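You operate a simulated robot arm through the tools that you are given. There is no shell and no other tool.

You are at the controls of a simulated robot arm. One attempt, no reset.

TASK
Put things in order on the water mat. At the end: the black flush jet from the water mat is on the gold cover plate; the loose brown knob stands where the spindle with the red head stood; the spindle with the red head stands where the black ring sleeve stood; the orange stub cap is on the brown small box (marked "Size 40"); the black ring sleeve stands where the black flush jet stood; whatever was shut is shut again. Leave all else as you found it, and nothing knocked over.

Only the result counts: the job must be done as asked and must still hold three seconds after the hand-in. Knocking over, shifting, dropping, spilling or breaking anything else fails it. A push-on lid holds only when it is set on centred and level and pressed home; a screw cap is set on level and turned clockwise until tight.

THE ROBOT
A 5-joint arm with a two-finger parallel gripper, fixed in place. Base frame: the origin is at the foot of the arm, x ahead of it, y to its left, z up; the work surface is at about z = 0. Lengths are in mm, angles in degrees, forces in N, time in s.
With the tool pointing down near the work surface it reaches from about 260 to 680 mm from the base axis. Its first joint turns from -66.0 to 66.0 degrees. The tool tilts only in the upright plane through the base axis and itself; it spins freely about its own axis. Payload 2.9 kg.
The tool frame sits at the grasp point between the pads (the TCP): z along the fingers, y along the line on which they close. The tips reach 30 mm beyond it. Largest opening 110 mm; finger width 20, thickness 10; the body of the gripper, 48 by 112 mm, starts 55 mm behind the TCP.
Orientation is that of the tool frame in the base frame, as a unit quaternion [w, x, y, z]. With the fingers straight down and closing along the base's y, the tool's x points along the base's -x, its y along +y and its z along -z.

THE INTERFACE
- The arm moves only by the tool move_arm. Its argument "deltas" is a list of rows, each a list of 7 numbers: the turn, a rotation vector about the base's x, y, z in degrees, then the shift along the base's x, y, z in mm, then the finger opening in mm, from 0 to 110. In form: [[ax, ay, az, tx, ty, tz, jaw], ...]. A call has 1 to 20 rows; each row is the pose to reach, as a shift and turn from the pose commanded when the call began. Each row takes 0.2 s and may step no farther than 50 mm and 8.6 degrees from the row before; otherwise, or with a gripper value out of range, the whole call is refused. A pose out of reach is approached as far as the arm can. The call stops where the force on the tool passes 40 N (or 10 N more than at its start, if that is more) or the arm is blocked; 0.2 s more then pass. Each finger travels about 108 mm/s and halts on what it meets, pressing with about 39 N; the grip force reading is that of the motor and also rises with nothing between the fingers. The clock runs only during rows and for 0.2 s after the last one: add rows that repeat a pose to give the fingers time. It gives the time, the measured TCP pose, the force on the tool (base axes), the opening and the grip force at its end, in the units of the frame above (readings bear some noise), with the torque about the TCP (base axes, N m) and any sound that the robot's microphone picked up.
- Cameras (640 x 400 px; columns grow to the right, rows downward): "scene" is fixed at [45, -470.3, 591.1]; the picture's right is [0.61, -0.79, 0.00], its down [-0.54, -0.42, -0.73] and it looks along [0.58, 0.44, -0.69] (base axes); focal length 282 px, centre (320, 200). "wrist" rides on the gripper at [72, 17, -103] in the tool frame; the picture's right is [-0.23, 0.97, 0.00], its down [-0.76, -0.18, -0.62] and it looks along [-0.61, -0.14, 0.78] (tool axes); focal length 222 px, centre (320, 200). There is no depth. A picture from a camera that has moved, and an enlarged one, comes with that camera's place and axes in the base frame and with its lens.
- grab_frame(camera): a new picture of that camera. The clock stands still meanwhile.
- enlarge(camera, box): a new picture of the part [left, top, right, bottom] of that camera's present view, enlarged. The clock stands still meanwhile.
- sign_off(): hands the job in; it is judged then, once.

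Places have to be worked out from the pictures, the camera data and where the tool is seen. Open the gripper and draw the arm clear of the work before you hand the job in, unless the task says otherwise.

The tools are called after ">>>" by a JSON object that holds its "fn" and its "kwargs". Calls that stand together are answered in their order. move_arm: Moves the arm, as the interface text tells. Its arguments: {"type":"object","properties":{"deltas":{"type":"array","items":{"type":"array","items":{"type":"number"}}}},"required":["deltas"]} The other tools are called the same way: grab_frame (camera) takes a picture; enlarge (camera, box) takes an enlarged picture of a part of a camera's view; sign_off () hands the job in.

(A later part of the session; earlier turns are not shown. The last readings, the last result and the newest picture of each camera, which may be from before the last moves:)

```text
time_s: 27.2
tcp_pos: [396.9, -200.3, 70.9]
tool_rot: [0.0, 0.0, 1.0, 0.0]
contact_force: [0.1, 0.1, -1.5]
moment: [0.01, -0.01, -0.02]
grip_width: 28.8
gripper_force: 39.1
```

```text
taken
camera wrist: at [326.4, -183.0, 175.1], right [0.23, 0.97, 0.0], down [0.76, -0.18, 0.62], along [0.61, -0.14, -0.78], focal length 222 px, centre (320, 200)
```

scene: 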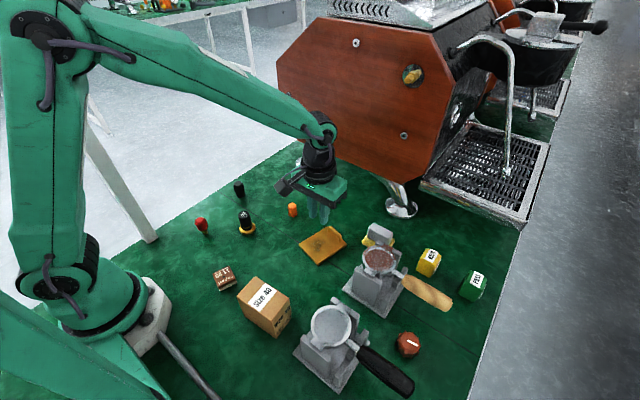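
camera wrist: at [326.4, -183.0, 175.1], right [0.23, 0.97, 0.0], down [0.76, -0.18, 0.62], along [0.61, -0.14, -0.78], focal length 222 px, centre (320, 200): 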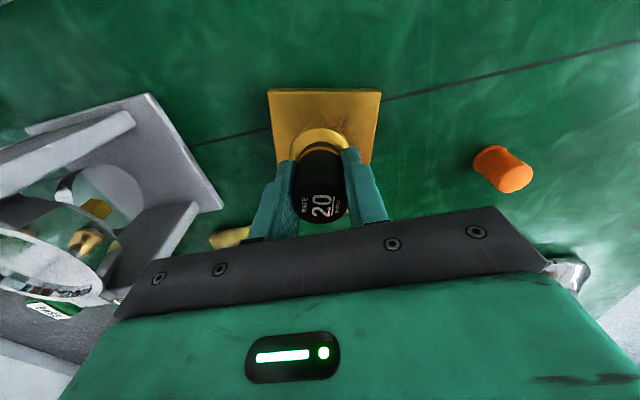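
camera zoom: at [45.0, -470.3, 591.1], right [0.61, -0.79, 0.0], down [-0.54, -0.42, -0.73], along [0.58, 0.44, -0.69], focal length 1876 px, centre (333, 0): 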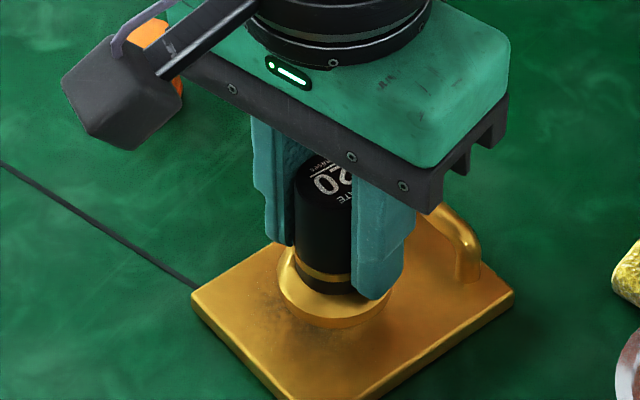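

The jet is over the plate, about 37 mm in from its near edge and clear of the handle, still upright. I lower it gently in small stages, watching the force.

>>> {"fn": "move_arm", "kwargs": {"deltas": [[0, 0, 0, 0, 0, -2, 0], [0, 0, 0, 0, 0, -5, 0], [0, 0, 0, 0, 0, -8, 0], [0, 0, 0, 0, 0, -10, 0], [0, 0, 0, 0, 0, -11, 0]]}}

>>> {"fn": "enlarge", "kwargs": {"camera": "scene", "box": [290, 215, 354, 255]}}

```text
time_s: 28.4
tcp_pos: [398.3, -199.7, 60.2]
tool_rot: [0.0, 0.0, 1.0, -0.001]
contact_force: [0.5, 0.2, -1.4]
moment: [0.03, -0.03, 0.0]
grip_width: 29.1
gripper_force: 39.1
```

```text
10.00 times, centred on (322, 235) of scene
camera zoom: at [45.0, -470.3, 591.1], right [0.61, -0.79, 0.0], down [-0.54, -0.42, -0.73], along [0.58, 0.44, -0.69], focal length 2815 px, centre (300, -150)
```

zoom: 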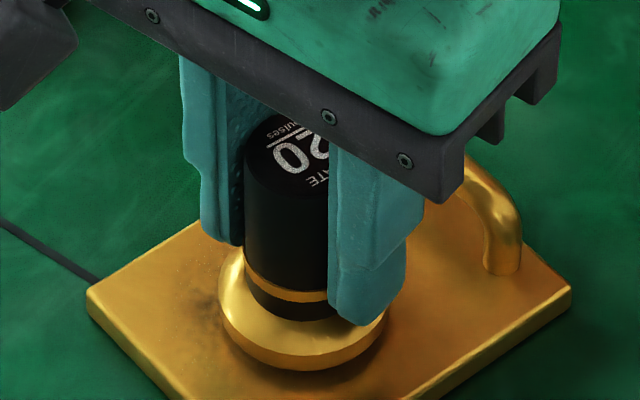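

Still hanging with its weight on the gripper and the foot just above the plate. I go on in 1.5 mm steps.

>>> {"fn": "move_arm", "kwargs": {"deltas": [[0, 0, 0, 0, 0, -1.5, 0], [0, 0, 0, 0, 0, -3, 0], [0, 0, 0, 0, 0, -3, 0]]}}

>>> {"fn": "enlarge", "kwargs": {"camera": "scene", "box": [290, 215, 354, 255]}}

```text
time_s: 29.2
tcp_pos: [398.0, -200.3, 57.8]
tool_rot: [0.0, 0.0, 1.0, 0.0]
contact_force: [0.5, 0.7, -1.3]
moment: [0.0, -0.03, 0.0]
grip_width: 28.8
gripper_force: 39.0
```

```text
10.00 times, centred on (322, 235) of scene
camera zoom: at [45.0, -470.3, 591.1], right [0.61, -0.79, 0.0], down [-0.54, -0.42, -0.73], along [0.58, 0.44, -0.69], focal length 2815 px, centre (300, -150)
```

zoom: 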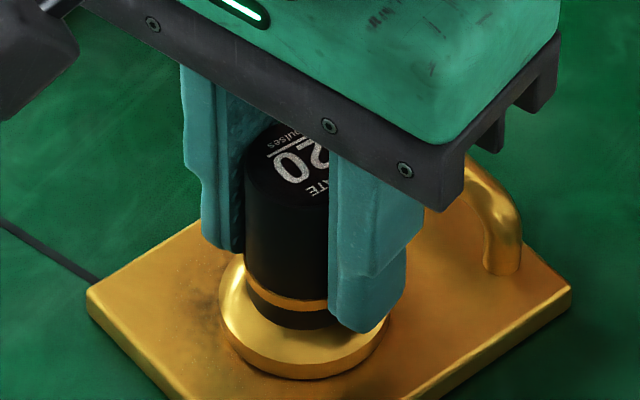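

The foot came down with the tool and there is no contact yet. I lower further in small steps.

>>> {"fn": "move_arm", "kwargs": {"deltas": [[0, 0, 0, 0, 0, -1.5, 0], [0, 0, 0, 0, 0, -3, 0], [0, 0, 0, 0, 0, -3, 0]]}}

>>> {"fn": "enlarge", "kwargs": {"camera": "scene", "box": [290, 215, 354, 255]}}

```text
time_s: 30.0
tcp_pos: [399.7, -200.6, 56.8]
tool_rot: [0.001, -0.001, 1.0, -0.001]
contact_force: [-3.4, 6.9, 25.7]
moment: [0.49, -0.07, 0.12]
grip_width: 29.0
gripper_force: 38.4
```

```text
10.00 times, centred on (322, 235) of scene
camera zoom: at [44.9, -470.2, 591.2], right [0.61, -0.79, 0.0], down [-0.54, -0.42, -0.73], along [0.58, 0.44, -0.69], focal length 2815 px, centre (300, -150)
```

zoom: 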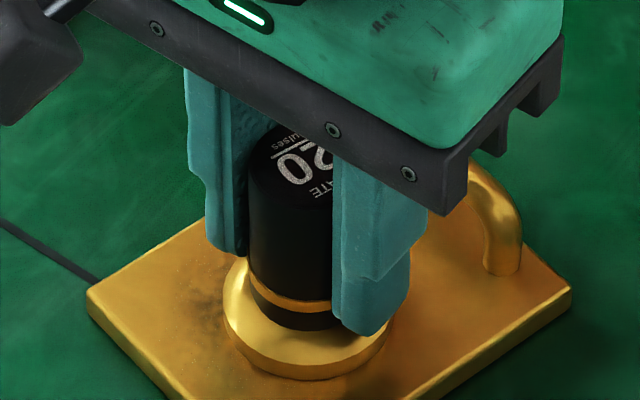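

Contact with the plate: 26 N upward. I back off about 1 mm to unload and then open slowly.

>>> {"fn": "move_arm", "kwargs": {"deltas": [[0, 0, 0, 0, 0, 0.5, 0], [0, 0, 0, 0, 0, 0.8, 0]]}}

```text
time_s: 30.6
tcp_pos: [399.1, -200.9, 55.4]
tool_rot: [0.001, -0.001, 1.0, -0.001]
contact_force: [4.6, 0.3, 10.7]
moment: [0.16, -0.39, -0.04]
grip_width: 28.8
gripper_force: 39.1
```

Load is down to 11 N, so I ease up another 0.4 mm and open the fingers.

>>> {"fn": "move_arm", "kwargs": {"deltas": [[0, 0, 0, 0, 0, 0.4, 0], [0, 0, 0, 0, 0, 0.4, 28], [0, 0, 0, 0, 0, 0.4, 32], [0, 0, 0, 0, 0, 0.4, 38], [0, 0, 0, 0, 0, 0.4, 50], [0, 0, 0, 0, 0, 0.4, 70]]}}

>>> {"fn": "enlarge", "kwargs": {"camera": "scene", "box": [290, 215, 354, 255]}}

>>> {"fn": "grab_frame", "kwargs": {"camera": "wrist"}}

```text
time_s: 32.0
tcp_pos: [398.6, -199.8, 55.5]
tool_rot: [-0.001, 0.0, 1.0, 0.0]
contact_force: [0.3, -0.2, 0.6]
moment: [0.02, 0.01, 0.03]
grip_width: 70.1
gripper_force: 0.1
```

```text
10.00 times, centred on (322, 235) of scene
camera zoom: at [45.0, -470.3, 591.1], right [0.61, -0.79, 0.0], down [-0.54, -0.42, -0.73], along [0.58, 0.44, -0.69], focal length 2815 px, centre (300, -150)
```

zoom: 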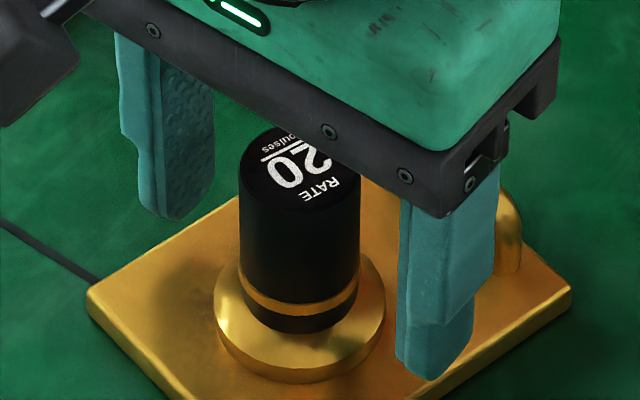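

```text
taken
camera wrist: at [326.9, -183.2, 159.3], right [0.23, 0.97, 0.0], down [0.76, -0.18, 0.62], along [0.61, -0.14, -0.78], focal length 222 px, centre (320, 200)
```

wrist: 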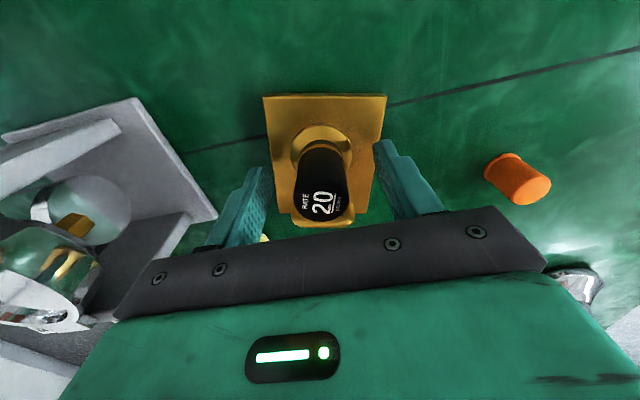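

The jet stands squarely on the plate, released. I rise clear and move over the fluted black ring sleeve near (406,118).

>>> {"fn": "move_arm", "kwargs": {"deltas": [[0, 0, 0, 0, 0, 10, 80], [0, 0, 0, 0, 0, 30, 90], [0, 0, 0, 0, 0, 60, 110], [0, 0, 0, 0, 0, 100, 110], [0, 0, 0, 0, 40, 120, 110], [0, 0, 0, 0, 85, 120, 110], [0, 0, 0, 0, 130, 120, 110], [0, 0, 0, 0, 175, 120, 110], [0, 0, 0, 0, 220, 120, 110], [0, 0, 0, 0, 265, 120, 110], [0, 0, 0, 6, 300, 120, 110], [0, 0, 0, 8, 316, 120, 110], [0, 0, 0, 8, 316, 120, 110]]}}

>>> {"fn": "grab_frame", "kwargs": {"camera": "wrist"}}

>>> {"fn": "enlarge", "kwargs": {"camera": "wrist", "box": [240, 60, 400, 160]}}

>>> {"fn": "grab_frame", "kwargs": {"camera": "scene"}}

```text
time_s: 34.8
tcp_pos: [406.6, 117.2, 175.9]
tool_rot: [0.001, 0.0, 1.0, 0.0]
contact_force: [0.9, 0.3, 0.2]
moment: [0.04, 0.0, -0.01]
grip_width: 110.1
gripper_force: 0.1
```

```text
taken
camera wrist: at [335.5, 133.6, 279.4], right [0.23, 0.97, 0.0], down [0.76, -0.18, 0.62], along [0.61, -0.14, -0.78], focal length 222 px, centre (320, 200)
```

wrist: 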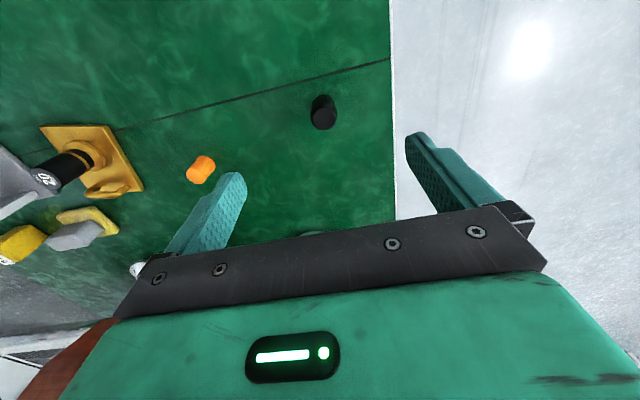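

```text
4.00 times, centred on (320, 110) of wrist
camera zoom: at [335.5, 133.6, 279.4], right [0.23, 0.97, 0.0], down [0.76, -0.18, 0.62], along [0.61, -0.14, -0.78], focal length 888 px, centre (320, 560)
```

zoom: 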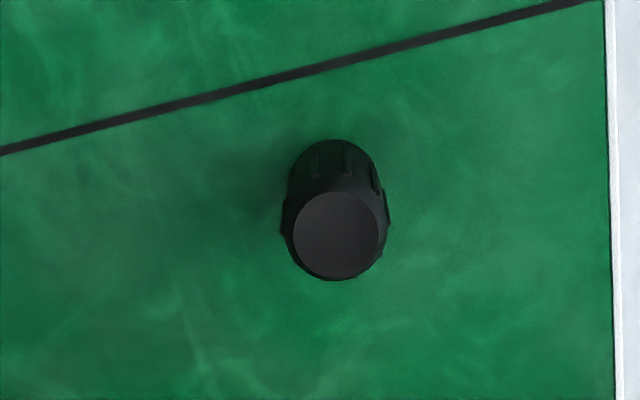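

```text
taken
```

scene: 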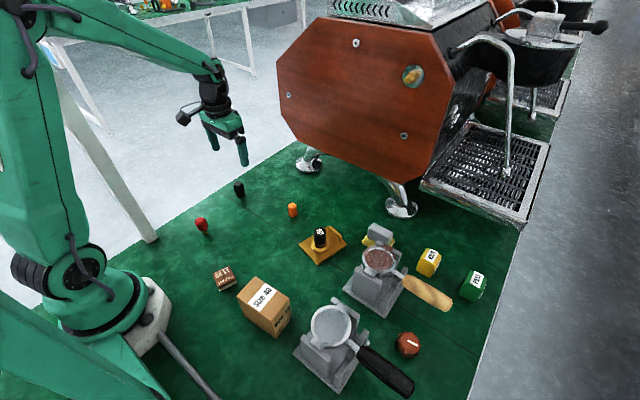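

I judge the sleeve at about (408.5,119.5), roughly 31 mm wide and 50 tall. I descend with open fingers to z 60 for a close look before the final drop.

>>> {"fn": "move_arm", "kwargs": {"deltas": [[0, 0, 0, 1, 1, -30, 110], [0, 0, 0, 2, 2, -60, 110], [0, 0, 0, 2, 2, -90, 110], [0, 0, 0, 2, 2, -110, 110], [0, 0, 0, 2, 2, -116, 110], [0, 0, 0, 2, 2, -116, 110]]}}

>>> {"fn": "grab_frame", "kwargs": {"camera": "wrist"}}

>>> {"fn": "enlarge", "kwargs": {"camera": "scene", "box": [206, 165, 270, 205]}}

```text
time_s: 36.2
tcp_pos: [409.2, 117.1, 59.8]
tool_rot: [0.0, 0.0, 1.0, 0.0]
contact_force: [0.0, 0.0, 0.2]
moment: [-0.06, 0.03, -0.01]
grip_width: 109.8
gripper_force: 0.1
```

```text
taken
camera wrist: at [337.7, 134.6, 163.7], right [0.23, 0.97, 0.0], down [0.76, -0.18, 0.62], along [0.61, -0.14, -0.78], focal length 222 px, centre (320, 200)
```

wrist: 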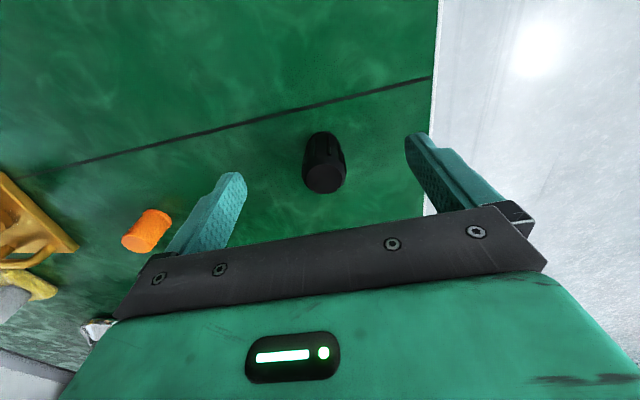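

```text
10.00 times, centred on (238, 185) of scene
camera zoom: at [45.0, -470.3, 591.1], right [0.61, -0.79, 0.0], down [-0.54, -0.42, -0.73], along [0.58, 0.44, -0.69], focal length 2815 px, centre (1140, 350)
```

zoom: 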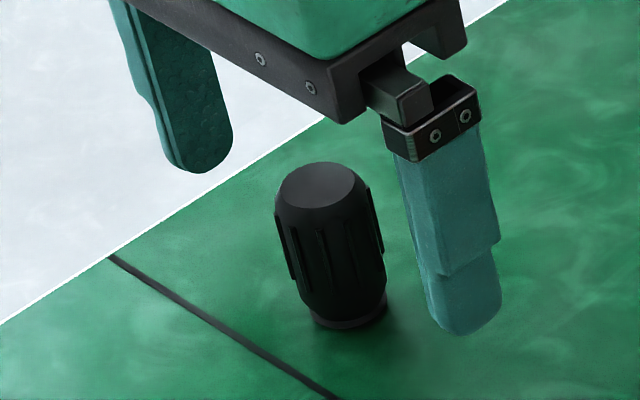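

The sleeve is centred between the fingers within 2 mm. I descend to z 35 and close with the jaw commanded to 0.

>>> {"fn": "move_arm", "kwargs": {"deltas": [[0, 0, 0, 0, 0.8, -10, 110], [0, 0, 0, 0, 0.8, -20, 110], [0, 0, 0, 0, 0.8, -25, 110], [0, 0, 0, 0, 0.8, -25, 90], [0, 0, 0, 0, 0.8, -25, 65], [0, 0, 0, 0, 0.8, -25, 45], [0, 0, 0, 0, 0.8, -25, 36], [0, 0, 0, 0, 0.8, -25, 28], [0, 0, 0, 0, 0.8, -25, 10], [0, 0, 0, 0, 0.8, -25, 0], [0, 0, 0, 0, 0.8, -25, 0]]}}

>>> {"fn": "enlarge", "kwargs": {"camera": "scene", "box": [206, 165, 270, 205]}}

>>> {"fn": "enlarge", "kwargs": {"camera": "wrist", "box": [240, 110, 400, 210]}}

```text
time_s: 38.6
tcp_pos: [411.1, 118.7, 36.1]
tool_rot: [0.0, 0.0, 1.0, 0.0]
contact_force: [0.5, -1.4, 1.4]
moment: [-0.07, -0.03, -0.01]
grip_width: 28.3
gripper_force: 38.9
```

```text
10.00 times, centred on (238, 185) of scene
camera zoom: at [45.0, -470.3, 591.1], right [0.61, -0.79, 0.0], down [-0.54, -0.42, -0.73], along [0.58, 0.44, -0.69], focal length 2815 px, centre (1140, 350)
```

zoom: 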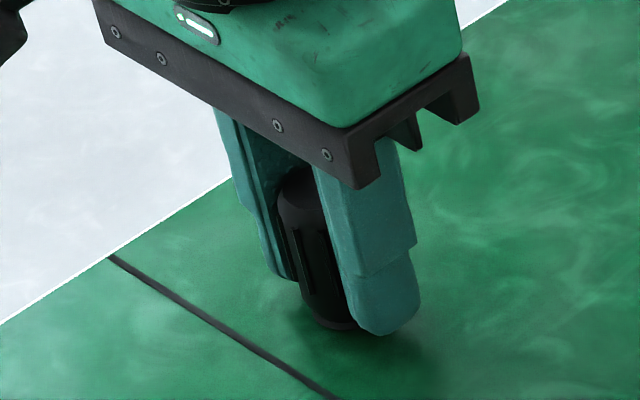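

```text
4.00 times, centred on (320, 160) of wrist
camera zoom: at [338.3, 135.8, 139.5], right [0.23, 0.97, 0.0], down [0.76, -0.18, 0.62], along [0.61, -0.14, -0.78], focal length 888 px, centre (320, 360)
```

zoom: 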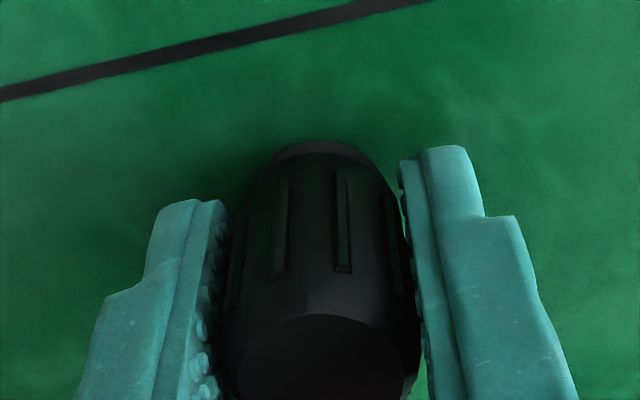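

Gripped at 28.3 mm; the sleeve's own place was about (408.5,119). I lift gently 25 mm and check that it holds.

>>> {"fn": "move_arm", "kwargs": {"deltas": [[0, 0, 0, 0, 0, 1, 0], [0, 0, 0, 0, 0, 3, 0], [0, 0, 0, 0, 0, 7, 0], [0, 0, 0, 0, 0, 12, 0], [0, 0, 0, 0, 0, 17, 0], [0, 0, 0, 0, 0, 20, 0], [0, 0, 0, 0, 0, 22, 0]]}}

>>> {"fn": "enlarge", "kwargs": {"camera": "scene", "box": [206, 165, 270, 205]}}

>>> {"fn": "enlarge", "kwargs": {"camera": "wrist", "box": [240, 110, 400, 210]}}

```text
time_s: 40.2
tcp_pos: [410.1, 119.8, 57.5]
tool_rot: [0.0, 0.0, 1.0, 0.0]
contact_force: [0.5, 0.0, 0.5]
moment: [0.02, -0.01, -0.01]
grip_width: 27.9
gripper_force: 38.8
```

```text
10.00 times, centred on (238, 185) of scene
camera zoom: at [45.0, -470.3, 591.1], right [0.61, -0.79, 0.0], down [-0.54, -0.42, -0.73], along [0.58, 0.44, -0.69], focal length 2815 px, centre (1140, 350)
```

zoom: 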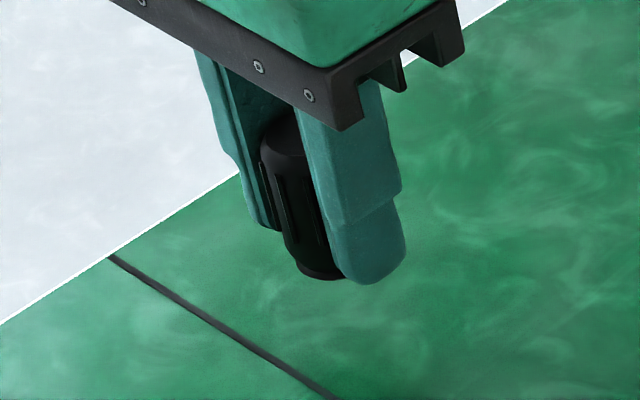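

```text
4.00 times, centred on (320, 160) of wrist
camera zoom: at [337.5, 136.0, 160.5], right [0.23, 0.97, 0.0], down [0.76, -0.18, 0.62], along [0.61, -0.14, -0.78], focal length 888 px, centre (320, 360)
```

zoom: 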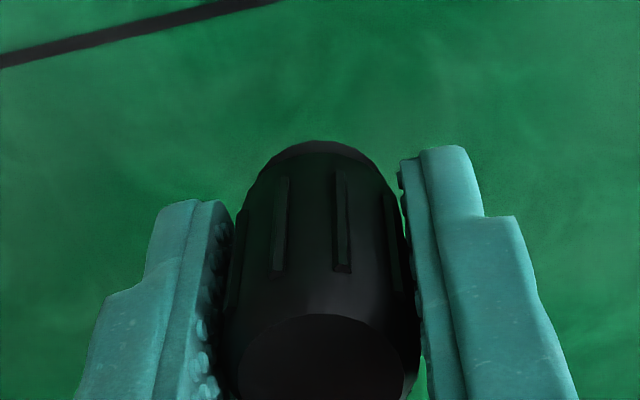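

The sleeve holds with no slip and hangs upright, about 21 mm above the mat. I carry it to the jet's old place at (327.5, 0).

>>> {"fn": "move_arm", "kwargs": {"deltas": [[0, 0, 0, -2, -2.5, 0, 0], [0, 0, 0, -6, -8.5, 0, 0], [0, 0, 0, -12, -17, 0, 0], [0, 0, 0, -20, -29, 0, 0], [0, 0, 0, -30, -43, 0, 0], [0, 0, 0, -40, -58, 0, 0], [0, 0, 0, -50, -73, 0, 0], [0, 0, 0, -60, -87, 0, 0], [0, 0, 0, -69, -100, 0, 0], [0, 0, 0, -76, -110, 0, 0], [0, 0, 0, -80.5, -116.5, 0, 0], [0, 0, 0, -82.3, -119.3, 0, 0], [0, 0, 0, -82.3, -119.3, 0, 0]]}}

>>> {"fn": "grab_frame", "kwargs": {"camera": "wrist"}}

>>> {"fn": "enlarge", "kwargs": {"camera": "scene", "box": [216, 202, 280, 242]}}

```text
time_s: 43.0
tcp_pos: [327.7, -1.5, 57.2]
tool_rot: [0.0, 0.0, 1.0, 0.0]
contact_force: [-0.2, -0.6, -1.0]
moment: [0.02, 0.0, -0.02]
grip_width: 28.1
gripper_force: 38.3
```

```text
taken
camera wrist: at [255.7, 16.4, 161.3], right [0.23, 0.97, 0.0], down [0.76, -0.18, 0.62], along [0.61, -0.14, -0.78], focal length 222 px, centre (320, 200)
```

wrist: 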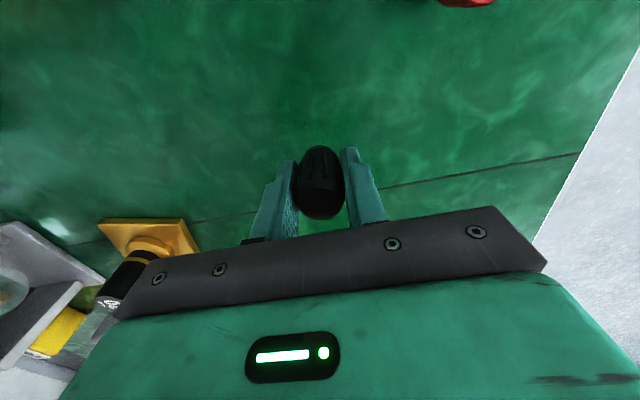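

```text
10.00 times, centred on (248, 222) of scene
camera zoom: at [45.0, -470.3, 591.1], right [0.61, -0.79, 0.0], down [-0.54, -0.42, -0.73], along [0.58, 0.44, -0.69], focal length 2815 px, centre (1040, -20)
```

zoom: 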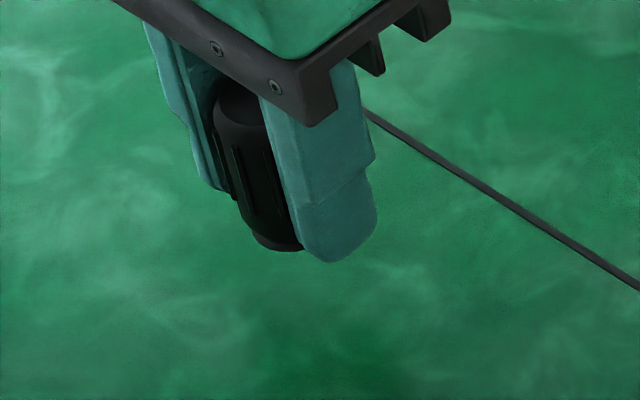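

Sleeve is over the jet's old spot and still upright. I lower it 18 mm and then feel for the mat.

>>> {"fn": "move_arm", "kwargs": {"deltas": [[0, 0, 0, 0, 0.7, -3, 0], [0, 0, 0, 0, 0.7, -8, 0], [0, 0, 0, 0, 0.7, -13, 0], [0, 0, 0, 0, 0.7, -17, 0], [0, 0, 0, 0, 0.7, -18.5, 0], [0, 0, 0, 0, 0.7, -18.5, 0]]}}

>>> {"fn": "enlarge", "kwargs": {"camera": "scene", "box": [216, 202, 280, 242]}}

```text
time_s: 44.4
tcp_pos: [326.9, 0.3, 37.4]
tool_rot: [0.0, 0.0, 1.0, 0.0]
contact_force: [-0.2, 0.7, 0.4]
moment: [0.01, -0.01, 0.01]
grip_width: 28.0
gripper_force: 39.0
```

```text
10.00 times, centred on (248, 222) of scene
camera zoom: at [45.0, -470.3, 591.1], right [0.61, -0.79, 0.0], down [-0.54, -0.42, -0.73], along [0.58, 0.44, -0.69], focal length 2815 px, centre (1040, -20)
```

zoom: 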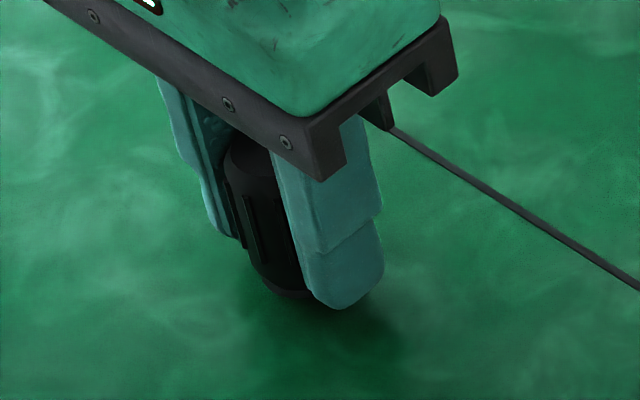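

No contact yet. I zoom on the sleeve's bottom to check its height and place against the jet's old spot.

>>> {"fn": "enlarge", "kwargs": {"camera": "scene", "box": [231, 214, 263, 234]}}

>>> {"fn": "move_arm", "kwargs": {"deltas": [[0, 0, 0, 0, 0, -0.7, 0], [0, 0, 0, 0, 0, -1.4, 0], [0, 0, 0, 0, 0, -1.4, 0]]}}

```text
16.00 times, centred on (247, 224) of scene
camera zoom: at [45.0, -470.3, 591.1], right [0.61, -0.79, 0.0], down [-0.54, -0.42, -0.73], along [0.58, 0.44, -0.69], focal length 4503 px, centre (1488, -184)
```

zoom: 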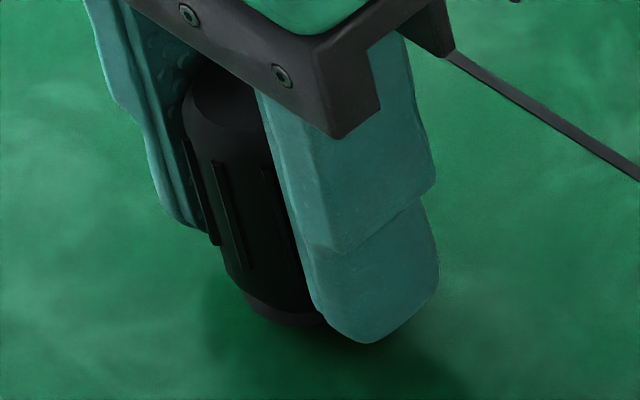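

```text
time_s: 45.2
tcp_pos: [327.5, 1.2, 36.1]
tool_rot: [0.0, 0.0, 1.0, 0.0]
contact_force: [-0.8, 0.1, -0.3]
moment: [-0.05, 0.01, 0.02]
grip_width: 27.9
gripper_force: 39.3
```

By pixels the sleeve's base is about 2 mm left of the jet's old base centre. I nudge (+1.2,-1.6) and lower until the mat is felt.

>>> {"fn": "move_arm", "kwargs": {"deltas": [[0, 0, 0, 0.6, -0.8, 1.0, 0], [0, 0, 0, 1.2, -1.6, 1.0, 0], [0, 0, 0, 1.2, -1.6, 0, 0], [0, 0, 0, 1.2, -1.6, -0.8, 0], [0, 0, 0, 1.2, -1.6, -1.4, 0], [0, 0, 0, 1.2, -1.6, -1.4, 0]]}}

>>> {"fn": "enlarge", "kwargs": {"camera": "scene", "box": [231, 214, 263, 234]}}

```text
time_s: 46.6
tcp_pos: [327.8, -0.5, 36.9]
tool_rot: [0.001, 0.0, 1.0, 0.0]
contact_force: [0.4, 3.2, 5.9]
moment: [0.18, 0.08, -0.1]
grip_width: 27.8
gripper_force: 39.1
```

```text
16.00 times, centred on (247, 224) of scene
camera zoom: at [45.0, -470.3, 591.1], right [0.61, -0.79, 0.0], down [-0.54, -0.42, -0.73], along [0.58, 0.44, -0.69], focal length 4503 px, centre (1488, -184)
```

zoom: 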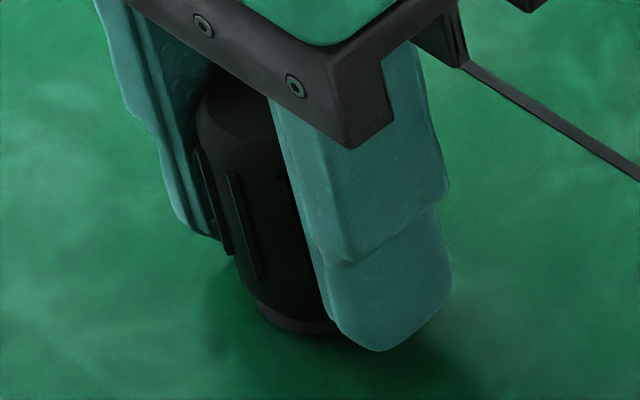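

Light contact of 6 N and the base centre now matches the old spot within about 1 mm. I open the fingers slowly.

>>> {"fn": "move_arm", "kwargs": {"deltas": [[0, 0, 0, 0, 0, 0.2, 20], [0, 0, 0, 0, 0, 0.2, 27], [0, 0, 0, 0, 0, 0.2, 30], [0, 0, 0, 0, 0, 0.2, 36], [0, 0, 0, 0, 0, 0.2, 50], [0, 0, 0, 0, 0, 0.2, 80], [0, 0, 0, 0, 0, 0.2, 110]]}}

>>> {"fn": "enlarge", "kwargs": {"camera": "scene", "box": [227, 211, 267, 236]}}

```text
time_s: 48.2
tcp_pos: [328.0, -0.9, 36.5]
tool_rot: [0.0, 0.0, 1.0, 0.001]
contact_force: [0.6, 0.1, 0.0]
moment: [0.03, 0.01, -0.02]
grip_width: 110.4
gripper_force: 0.0
```

```text
16.00 times, centred on (247, 224) of scene
camera zoom: at [45.0, -470.3, 591.1], right [0.61, -0.79, 0.0], down [-0.54, -0.42, -0.73], along [0.58, 0.44, -0.69], focal length 4503 px, centre (1488, -176)
```

zoom: 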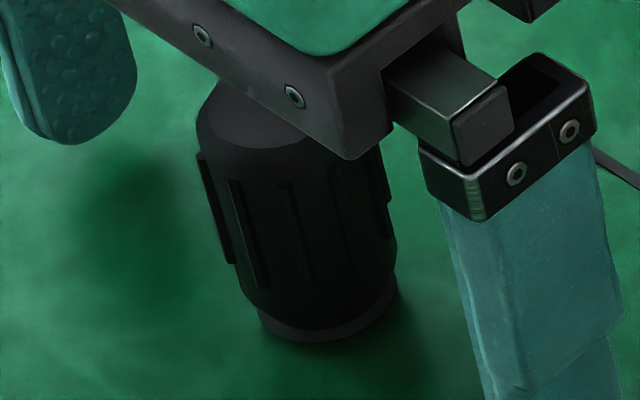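

The sleeve stands exactly on the jet's old mark. I rise and move toward the red-headed spindle near (247,78), checking how close to the base the arm can get.

>>> {"fn": "move_arm", "kwargs": {"deltas": [[0, 0, 0, 0, 0, 15, 110], [0, 0, 0, 0, 0, 50, 110], [0, 0, 0, 0, 0, 90, 110], [0, 0, 0, 0, 0, 120, 110], [0, 0, 0, -20, 20, 125, 110], [0, 0, 0, -45, 45, 125, 110], [0, 0, 0, -65, 65, 125, 110], [0, 0, 0, -75, 77, 125, 110], [0, 0, 0, -75, 77, 125, 110]]}}

>>> {"fn": "grab_frame", "kwargs": {"camera": "wrist"}}

>>> {"fn": "grab_frame", "kwargs": {"camera": "scene"}}

```text
time_s: 50.2
tcp_pos: [252.1, 75.3, 160.4]
tool_rot: [0.0, 0.0, 1.0, 0.001]
contact_force: [-0.6, -0.1, 0.2]
moment: [0.0, 0.0, 0.02]
grip_width: 109.9
gripper_force: 0.1
```

```text
taken
camera wrist: at [180.6, 93.4, 264.5], right [0.23, 0.97, 0.0], down [0.76, -0.18, 0.62], along [0.61, -0.14, -0.78], focal length 222 px, centre (320, 200)
```

wrist: 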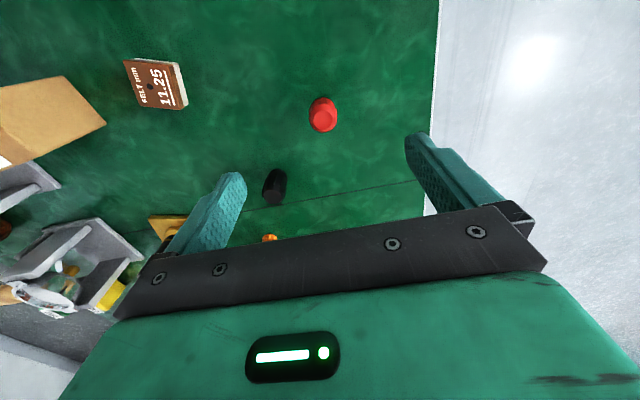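

```text
taken
```

scene: 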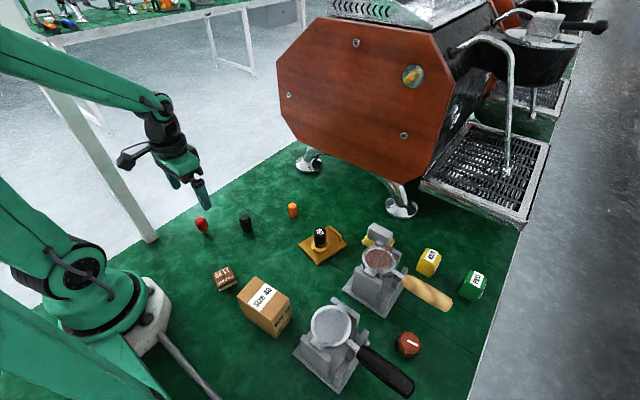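

At this height the arm reaches (252,75). I enlarge the spindle to fix its position.

>>> {"fn": "enlarge", "kwargs": {"camera": "wrist", "box": [280, 85, 360, 135]}}

```text
8.00 times, centred on (320, 110) of wrist
camera zoom: at [180.6, 93.4, 264.5], right [0.23, 0.97, 0.0], down [0.76, -0.18, 0.62], along [0.61, -0.14, -0.78], focal length 1777 px, centre (320, 920)
```

zoom: 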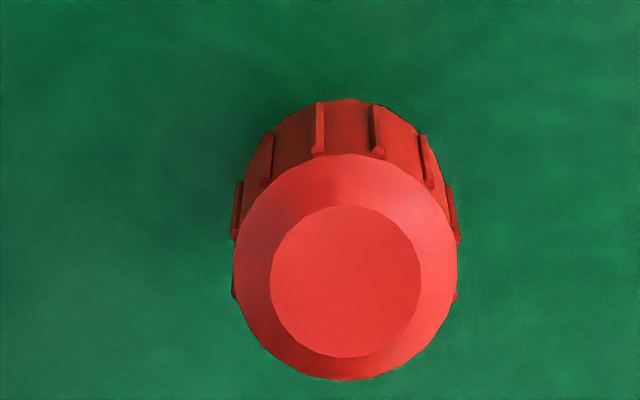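

The head's top centre comes out near (250,79.5), 32 mm wide, top at z 53. I descend to z 62 straddling it and look again, since it stands on a thin shaft.

>>> {"fn": "move_arm", "kwargs": {"deltas": [[0, 0, 0, -1, 2, -20, 110], [0, 0, 0, -2, 4, -45, 110], [0, 0, 0, -2, 4, -70, 110], [0, 0, 0, -2, 4, -90, 110], [0, 0, 0, -2, 4, -98, 110], [0, 0, 0, -2, 4, -98, 110]]}}

>>> {"fn": "grab_frame", "kwargs": {"camera": "wrist"}}

>>> {"fn": "enlarge", "kwargs": {"camera": "scene", "box": [172, 207, 236, 247]}}

```text
time_s: 51.6
tcp_pos: [250.9, 79.2, 61.4]
tool_rot: [0.0, 0.001, 1.0, 0.0]
contact_force: [0.5, -0.2, -0.3]
moment: [-0.01, -0.02, -0.02]
grip_width: 110.0
gripper_force: 0.0
```

```text
taken
camera wrist: at [179.6, 96.6, 165.7], right [0.23, 0.97, 0.0], down [0.76, -0.18, 0.62], along [0.61, -0.14, -0.78], focal length 222 px, centre (320, 200)
```

wrist: 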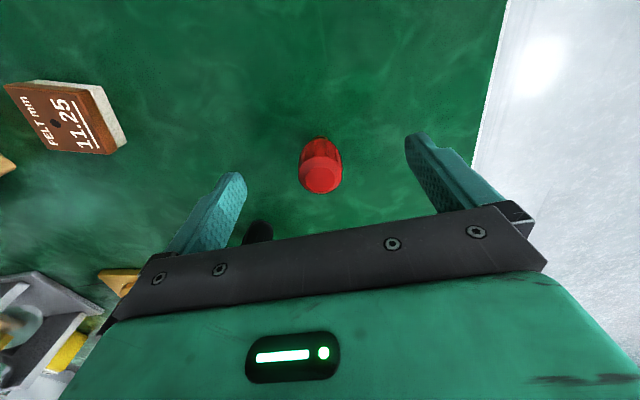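

```text
10.00 times, centred on (204, 227) of scene
camera zoom: at [45.0, -470.3, 591.1], right [0.61, -0.79, 0.0], down [-0.54, -0.42, -0.73], along [0.58, 0.44, -0.69], focal length 2815 px, centre (1480, -70)
```

zoom: 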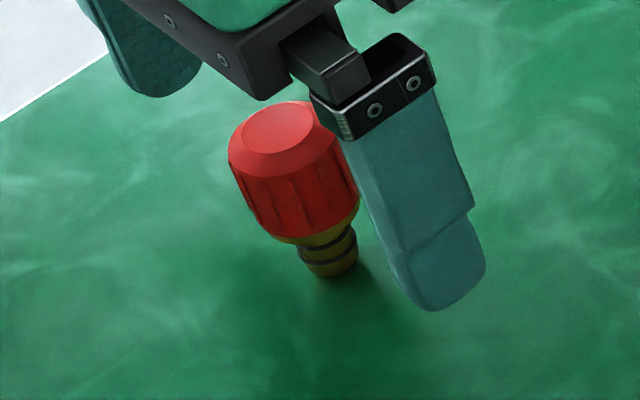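

Alignment is within about 1 mm. I descend to z 38 and close slowly so that the head is not struck.

>>> {"fn": "move_arm", "kwargs": {"deltas": [[0, 0, 0, -0.5, 0.3, -8, 110], [0, 0, 0, -0.5, 0.3, -16, 110], [0, 0, 0, -0.5, 0.3, -22, 100], [0, 0, 0, -0.5, 0.3, -23.5, 80], [0, 0, 0, -0.5, 0.3, -23.5, 60], [0, 0, 0, -0.5, 0.3, -23.5, 48], [0, 0, 0, -0.5, 0.3, -23.5, 42], [0, 0, 0, -0.5, 0.3, -23.5, 39], [0, 0, 0, -0.5, 0.3, -23.5, 37], [0, 0, 0, -0.5, 0.3, -23.5, 35], [0, 0, 0, -0.5, 0.3, -23.5, 33.5], [0, 0, 0, -0.5, 0.3, -23.5, 32], [0, 0, 0, -0.5, 0.3, -23.5, 30.5], [0, 0, 0, -0.5, 0.3, -23.5, 28], [0, 0, 0, -0.5, 0.3, -23.5, 15], [0, 0, 0, -0.5, 0.3, -23.5, 0], [0, 0, 0, -0.5, 0.3, -23.5, 0]]}}

>>> {"fn": "enlarge", "kwargs": {"camera": "scene", "box": [172, 207, 236, 247]}}

>>> {"fn": "enlarge", "kwargs": {"camera": "wrist", "box": [240, 110, 400, 210]}}

```text
time_s: 55.2
tcp_pos: [249.8, 80.4, 39.5]
tool_rot: [0.0, 0.0, 1.0, 0.0]
contact_force: [0.1, 0.5, 1.1]
moment: [0.04, 0.01, 0.0]
grip_width: 26.9
gripper_force: 39.1
```

```text
10.00 times, centred on (204, 227) of scene
camera zoom: at [45.0, -470.3, 591.1], right [0.61, -0.79, 0.0], down [-0.54, -0.42, -0.73], along [0.58, 0.44, -0.69], focal length 2815 px, centre (1480, -70)
```

zoom: 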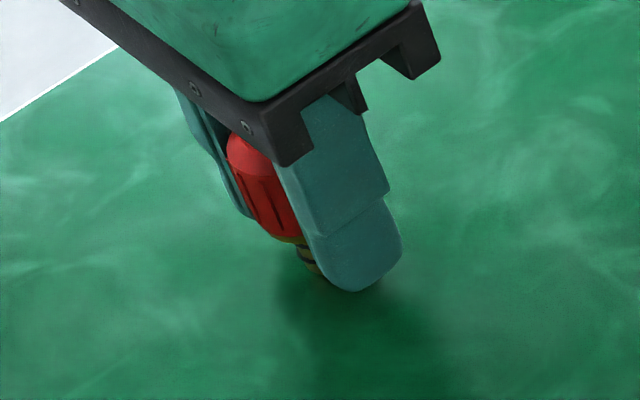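

```text
4.00 times, centred on (320, 160) of wrist
camera zoom: at [178.7, 97.5, 143.0], right [0.23, 0.97, 0.0], down [0.76, -0.18, 0.62], along [0.61, -0.14, -0.78], focal length 888 px, centre (320, 360)
```

zoom: 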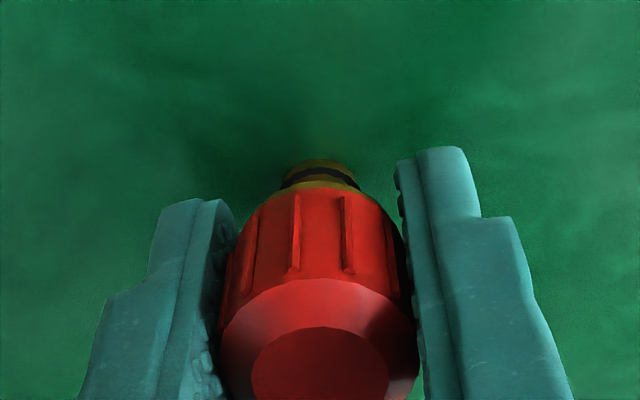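

Gripped at 26.9 mm with the spindle upright; its place was about (250,80). I lift gently 25 mm and check it.

>>> {"fn": "move_arm", "kwargs": {"deltas": [[0, 0, 0, 0, 0, 1, 0], [0, 0, 0, 0, 0, 3, 0], [0, 0, 0, 0, 0, 7, 0], [0, 0, 0, 0, 0, 12, 0], [0, 0, 0, 0, 0, 18, 0], [0, 0, 0, 0, 0, 23, 0], [0, 0, 0, 0, 0, 25, 0]]}}

>>> {"fn": "enlarge", "kwargs": {"camera": "scene", "box": [172, 207, 236, 247]}}

>>> {"fn": "enlarge", "kwargs": {"camera": "wrist", "box": [240, 110, 400, 210]}}

```text
time_s: 56.8
tcp_pos: [250.3, 79.1, 64.2]
tool_rot: [0.001, 0.0, 1.0, 0.0]
contact_force: [-0.1, -0.5, -1.0]
moment: [0.0, 0.05, 0.0]
grip_width: 27.2
gripper_force: 38.5
```

```text
10.00 times, centred on (204, 227) of scene
camera zoom: at [45.0, -470.3, 591.1], right [0.61, -0.79, 0.0], down [-0.54, -0.42, -0.73], along [0.58, 0.44, -0.69], focal length 2815 px, centre (1480, -70)
```

zoom: 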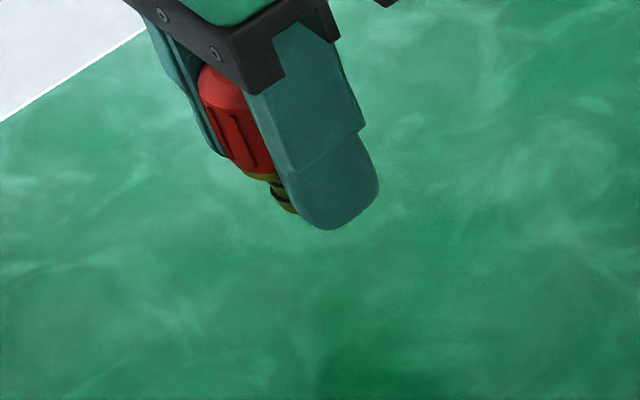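

```text
4.00 times, centred on (320, 160) of wrist
camera zoom: at [178.7, 97.0, 168.1], right [0.23, 0.97, 0.0], down [0.76, -0.18, 0.62], along [0.61, -0.14, -0.78], focal length 888 px, centre (320, 360)
```

zoom: 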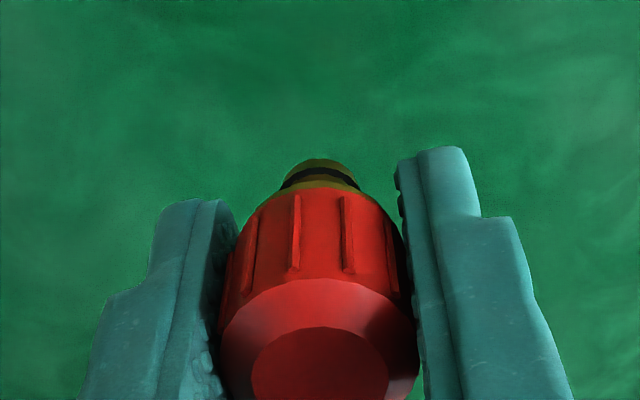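

The spindle holds firmly with no slip. I carry it to the sleeve's old place at about (409.5,119.3).

>>> {"fn": "move_arm", "kwargs": {"deltas": [[0, 0, 0, 2, 0.5, 0, 0], [0, 0, 0, 8, 2, 0, 0], [0, 0, 0, 18, 4.5, 0, 0], [0, 0, 0, 32, 8, 0, 0], [0, 0, 0, 50, 12.5, 0, 0], [0, 0, 0, 70, 17.5, 0, 0], [0, 0, 0, 90, 22.5, 0, 0], [0, 0, 0, 110, 27.3, 0, 0], [0, 0, 0, 128, 31.7, 0, 0], [0, 0, 0, 142, 35.2, 0, 0], [0, 0, 0, 152, 37.7, 0, 0], [0, 0, 0, 158, 39.2, 0, 0], [0, 0, 0, 159.5, 39.5, 0, 0], [0, 0, 0, 159.5, 39.5, 0, 0]]}}

>>> {"fn": "enlarge", "kwargs": {"camera": "scene", "box": [206, 165, 270, 205]}}

>>> {"fn": "enlarge", "kwargs": {"camera": "wrist", "box": [240, 110, 400, 210]}}

```text
time_s: 59.8
tcp_pos: [409.2, 121.1, 65.3]
tool_rot: [-0.001, 0.0, 1.0, 0.001]
contact_force: [0.2, -0.4, -0.6]
moment: [-0.05, 0.0, -0.02]
grip_width: 27.5
gripper_force: 39.5
```

```text
10.00 times, centred on (238, 185) of scene
camera zoom: at [45.0, -470.3, 591.1], right [0.61, -0.79, 0.0], down [-0.54, -0.42, -0.73], along [0.58, 0.44, -0.69], focal length 2815 px, centre (1140, 350)
```

zoom: 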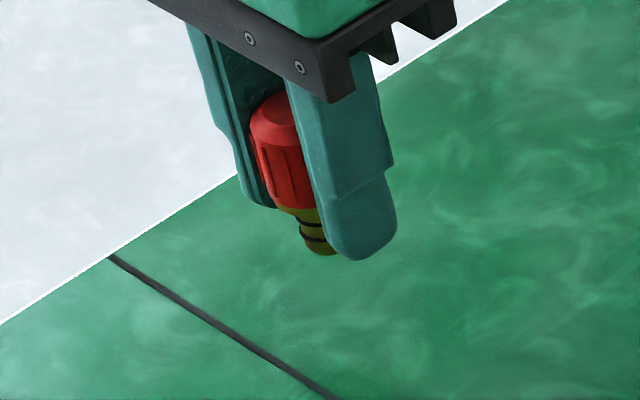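

```text
4.00 times, centred on (320, 160) of wrist
camera zoom: at [338.0, 137.6, 169.0], right [0.23, 0.97, 0.0], down [0.76, -0.18, 0.62], along [0.61, -0.14, -0.78], focal length 888 px, centre (320, 360)
```

zoom: 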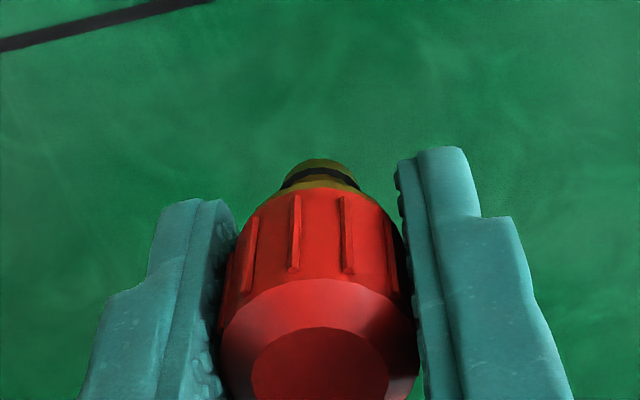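

Over the sleeve's old spot, upright. I lower 22.5 mm and compare pixels with the old base position.

>>> {"fn": "move_arm", "kwargs": {"deltas": [[0, 0, 0, 0, 0, -3, 0], [0, 0, 0, 0, 0, -8, 0], [0, 0, 0, 0, 0, -14, 0], [0, 0, 0, 0, 0, -19, 0], [0, 0, 0, 0, 0, -22, 0], [0, 0, 0, 0, 0, -22.5, 0], [0, 0, 0, 0, 0, -22.5, 0]]}}

>>> {"fn": "enlarge", "kwargs": {"camera": "scene", "box": [219, 175, 259, 200]}}

```text
time_s: 61.4
tcp_pos: [409.2, 120.3, 41.6]
tool_rot: [0.0, 0.0, 1.0, -0.001]
contact_force: [-0.6, 0.5, -0.8]
moment: [0.0, -0.03, 0.02]
grip_width: 27.5
gripper_force: 39.2
```

```text
16.00 times, centred on (239, 188) of scene
camera zoom: at [45.0, -470.3, 591.1], right [0.61, -0.79, 0.0], down [-0.54, -0.42, -0.73], along [0.58, 0.44, -0.69], focal length 4503 px, centre (1616, 400)
```

zoom: 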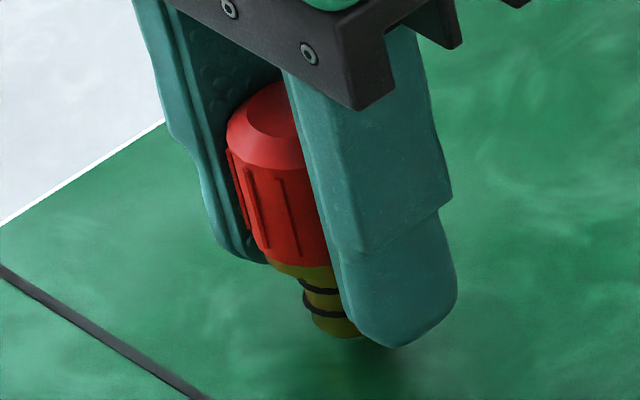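

The spindle's base column matches the sleeve's old base centre within a millimetre. I lower the last 2 mm until contact is felt.

>>> {"fn": "move_arm", "kwargs": {"deltas": [[0, 0, 0, 0, 0, -0.8, 0], [0, 0, 0, 0, 0, -1.6, 0], [0, 0, 0, 0, 0, -1.6, 0]]}}

```text
time_s: 62.2
tcp_pos: [409.6, 120.0, 40.4]
tool_rot: [-0.001, 0.001, 1.0, 0.0]
contact_force: [-0.1, -0.3, -0.1]
moment: [-0.01, -0.03, 0.03]
grip_width: 27.1
gripper_force: 39.1
```

No clear contact yet, so I go down another millimetre in small steps.

>>> {"fn": "move_arm", "kwargs": {"deltas": [[0, 0, 0, 0, 0, -0.5, 0], [0, 0, 0, 0, 0, -1.0, 0], [0, 0, 0, 0, 0, -1.0, 0]]}}

>>> {"fn": "enlarge", "kwargs": {"camera": "scene", "box": [219, 175, 259, 200]}}

```text
time_s: 63.0
tcp_pos: [409.0, 119.1, 39.6]
tool_rot: [0.0, 0.0, 1.0, 0.0]
contact_force: [-0.3, 0.1, -1.1]
moment: [0.01, 0.0, -0.01]
grip_width: 27.4
gripper_force: 38.8
```

```text
16.00 times, centred on (239, 188) of scene
camera zoom: at [45.0, -470.3, 591.1], right [0.61, -0.79, 0.0], down [-0.54, -0.42, -0.73], along [0.58, 0.44, -0.69], focal length 4503 px, centre (1616, 400)
```

zoom: 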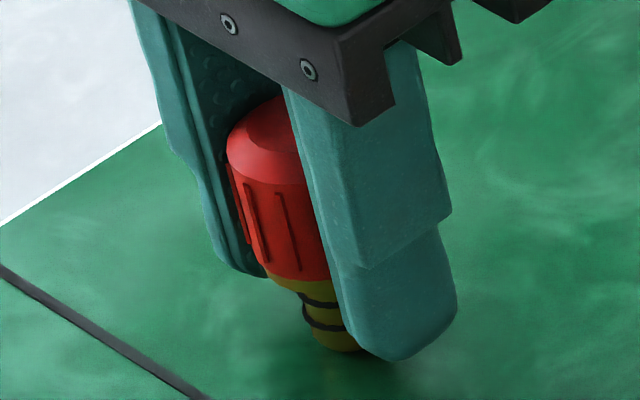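

Nearly down. One more small step to find contact.

>>> {"fn": "move_arm", "kwargs": {"deltas": [[0, 0, 0, 0, 0, -0.4, 0], [0, 0, 0, 0, 0, -0.8, 0], [0, 0, 0, 0, 0, -0.8, 0]]}}

```text
time_s: 63.8
tcp_pos: [409.6, 119.4, 39.5]
tool_rot: [0.001, 0.0, 1.0, -0.001]
contact_force: [-0.3, -3.4, 7.3]
moment: [-0.12, 0.05, 0.02]
grip_width: 27.3
gripper_force: 39.2
```

Contact at 7 N: the spindle is standing on the mat. I ease up a hair and open slowly.

>>> {"fn": "move_arm", "kwargs": {"deltas": [[0, 0, 0, 0, 0, 0.3, 15], [0, 0, 0, 0, 0, 0.3, 25], [0, 0, 0, 0, 0, 0.3, 28], [0, 0, 0, 0, 0, 0.3, 31], [0, 0, 0, 0, 0, 0.3, 36], [0, 0, 0, 0, 0, 0.3, 48], [0, 0, 0, 0, 0, 0.3, 75], [0, 0, 0, 0, 0, 0.3, 110], [0, 0, 0, 0, 0, 0.3, 110]]}}

>>> {"fn": "enlarge", "kwargs": {"camera": "scene", "box": [219, 175, 259, 200]}}

```text
time_s: 65.8
tcp_pos: [410.7, 120.8, 39.1]
tool_rot: [0.0, 0.0, 1.0, 0.0]
contact_force: [0.1, 0.0, -0.1]
moment: [-0.01, -0.03, 0.02]
grip_width: 109.9
gripper_force: 0.1
```

```text
16.00 times, centred on (239, 188) of scene
camera zoom: at [45.0, -470.3, 591.1], right [0.61, -0.79, 0.0], down [-0.54, -0.42, -0.73], along [0.58, 0.44, -0.69], focal length 4503 px, centre (1616, 400)
```

zoom: 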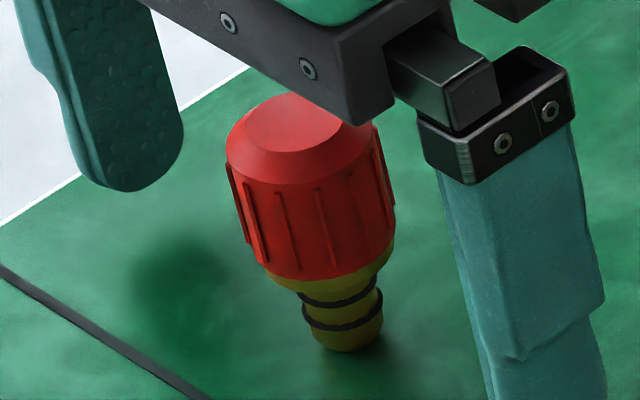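

The spindle stands upright on the sleeve's old mark. I rise straight up and swing over to the brown knob near (312,-482).

>>> {"fn": "move_arm", "kwargs": {"deltas": [[0, 0, 0, 0, 0, 10, 110], [0, 0, 0, 0, 0, 35, 110], [0, 0, 0, 0, 0, 75, 110], [0, 0, 0, 0, 0, 120, 110], [0, 0, 0, -3, -30, 150, 110], [0, 0, 0, -8, -75, 165, 110], [0, 0, 0, -14, -120, 170, 110], [0, 0, 0, -20, -165, 170, 110], [0, 0, 0, -26, -210, 170, 110], [0, 0, 0, -32, -255, 170, 110], [0, 0, 0, -40, -300, 170, 110], [0, 0, 0, -48, -345, 170, 110], [0, 0, 0, -56, -390, 170, 110], [0, 0, 0, -64, -435, 170, 110], [0, 0, 0, -72, -480, 170, 110], [0, 0, 0, -80, -525, 170, 110], [0, 0, 0, -90, -565, 170, 110], [0, 0, 0, -96, -590, 160, 110], [0, 0, 0, -96, -600, 140, 110], [0, 0, 0, -96, -600, 140, 110]]}}

>>> {"fn": "grab_frame", "kwargs": {"camera": "wrist"}}

>>> {"fn": "grab_frame", "kwargs": {"camera": "scene"}}

```text
time_s: 70.0
tcp_pos: [313.9, -479.5, 179.8]
tool_rot: [0.0, -0.001, 1.0, 0.001]
contact_force: [0.3, -0.7, 0.2]
moment: [-0.01, 0.0, -0.02]
grip_width: 110.1
gripper_force: 0.2
```

```text
taken
camera wrist: at [242.6, -462.4, 283.2], right [0.23, 0.97, 0.0], down [0.76, -0.18, 0.62], along [0.61, -0.14, -0.78], focal length 222 px, centre (320, 200)
```

wrist: 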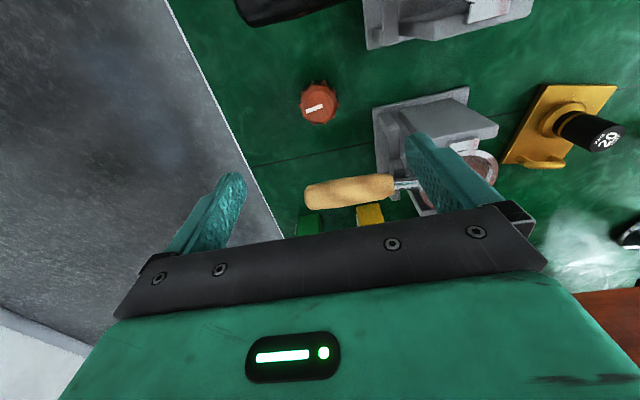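

```text
taken
```

scene: 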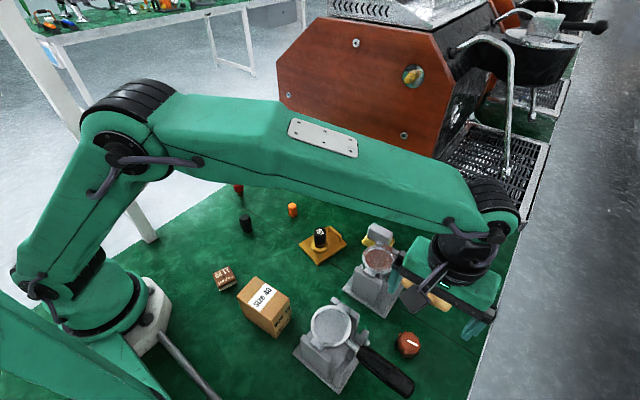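

The knob is below; the coffee stand's base corner lies about 70 mm from it, so I will use a narrower opening. I enlarge the knob for its exact place.

>>> {"fn": "enlarge", "kwargs": {"camera": "wrist", "box": [280, 78, 360, 128]}}

>>> {"fn": "enlarge", "kwargs": {"camera": "scene", "box": [340, 290, 452, 360]}}

```text
8.00 times, centred on (320, 103) of wrist
camera zoom: at [242.6, -462.4, 283.2], right [0.23, 0.97, 0.0], down [0.76, -0.18, 0.62], along [0.61, -0.14, -0.78], focal length 1777 px, centre (320, 976)
```

zoom: 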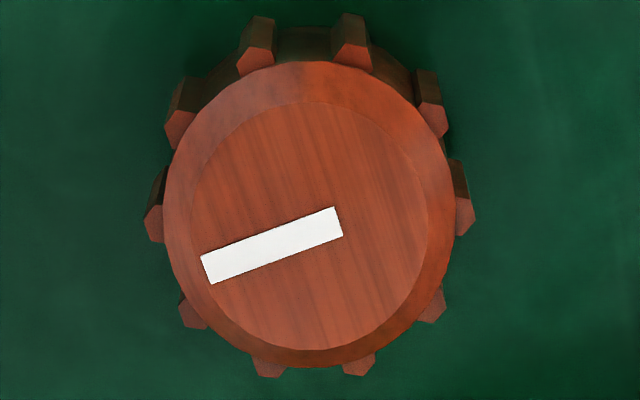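

```text
5.71 times, centred on (396, 325) of scene
camera zoom: at [45.0, -470.3, 591.1], right [0.61, -0.79, 0.0], down [-0.54, -0.42, -0.73], along [0.58, 0.44, -0.69], focal length 1608 px, centre (-114, -514)
```

zoom: 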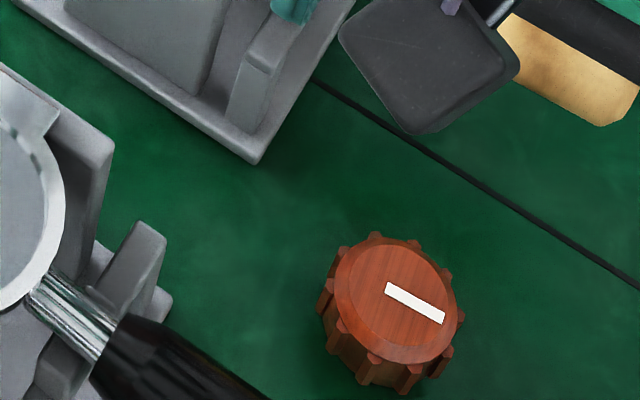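

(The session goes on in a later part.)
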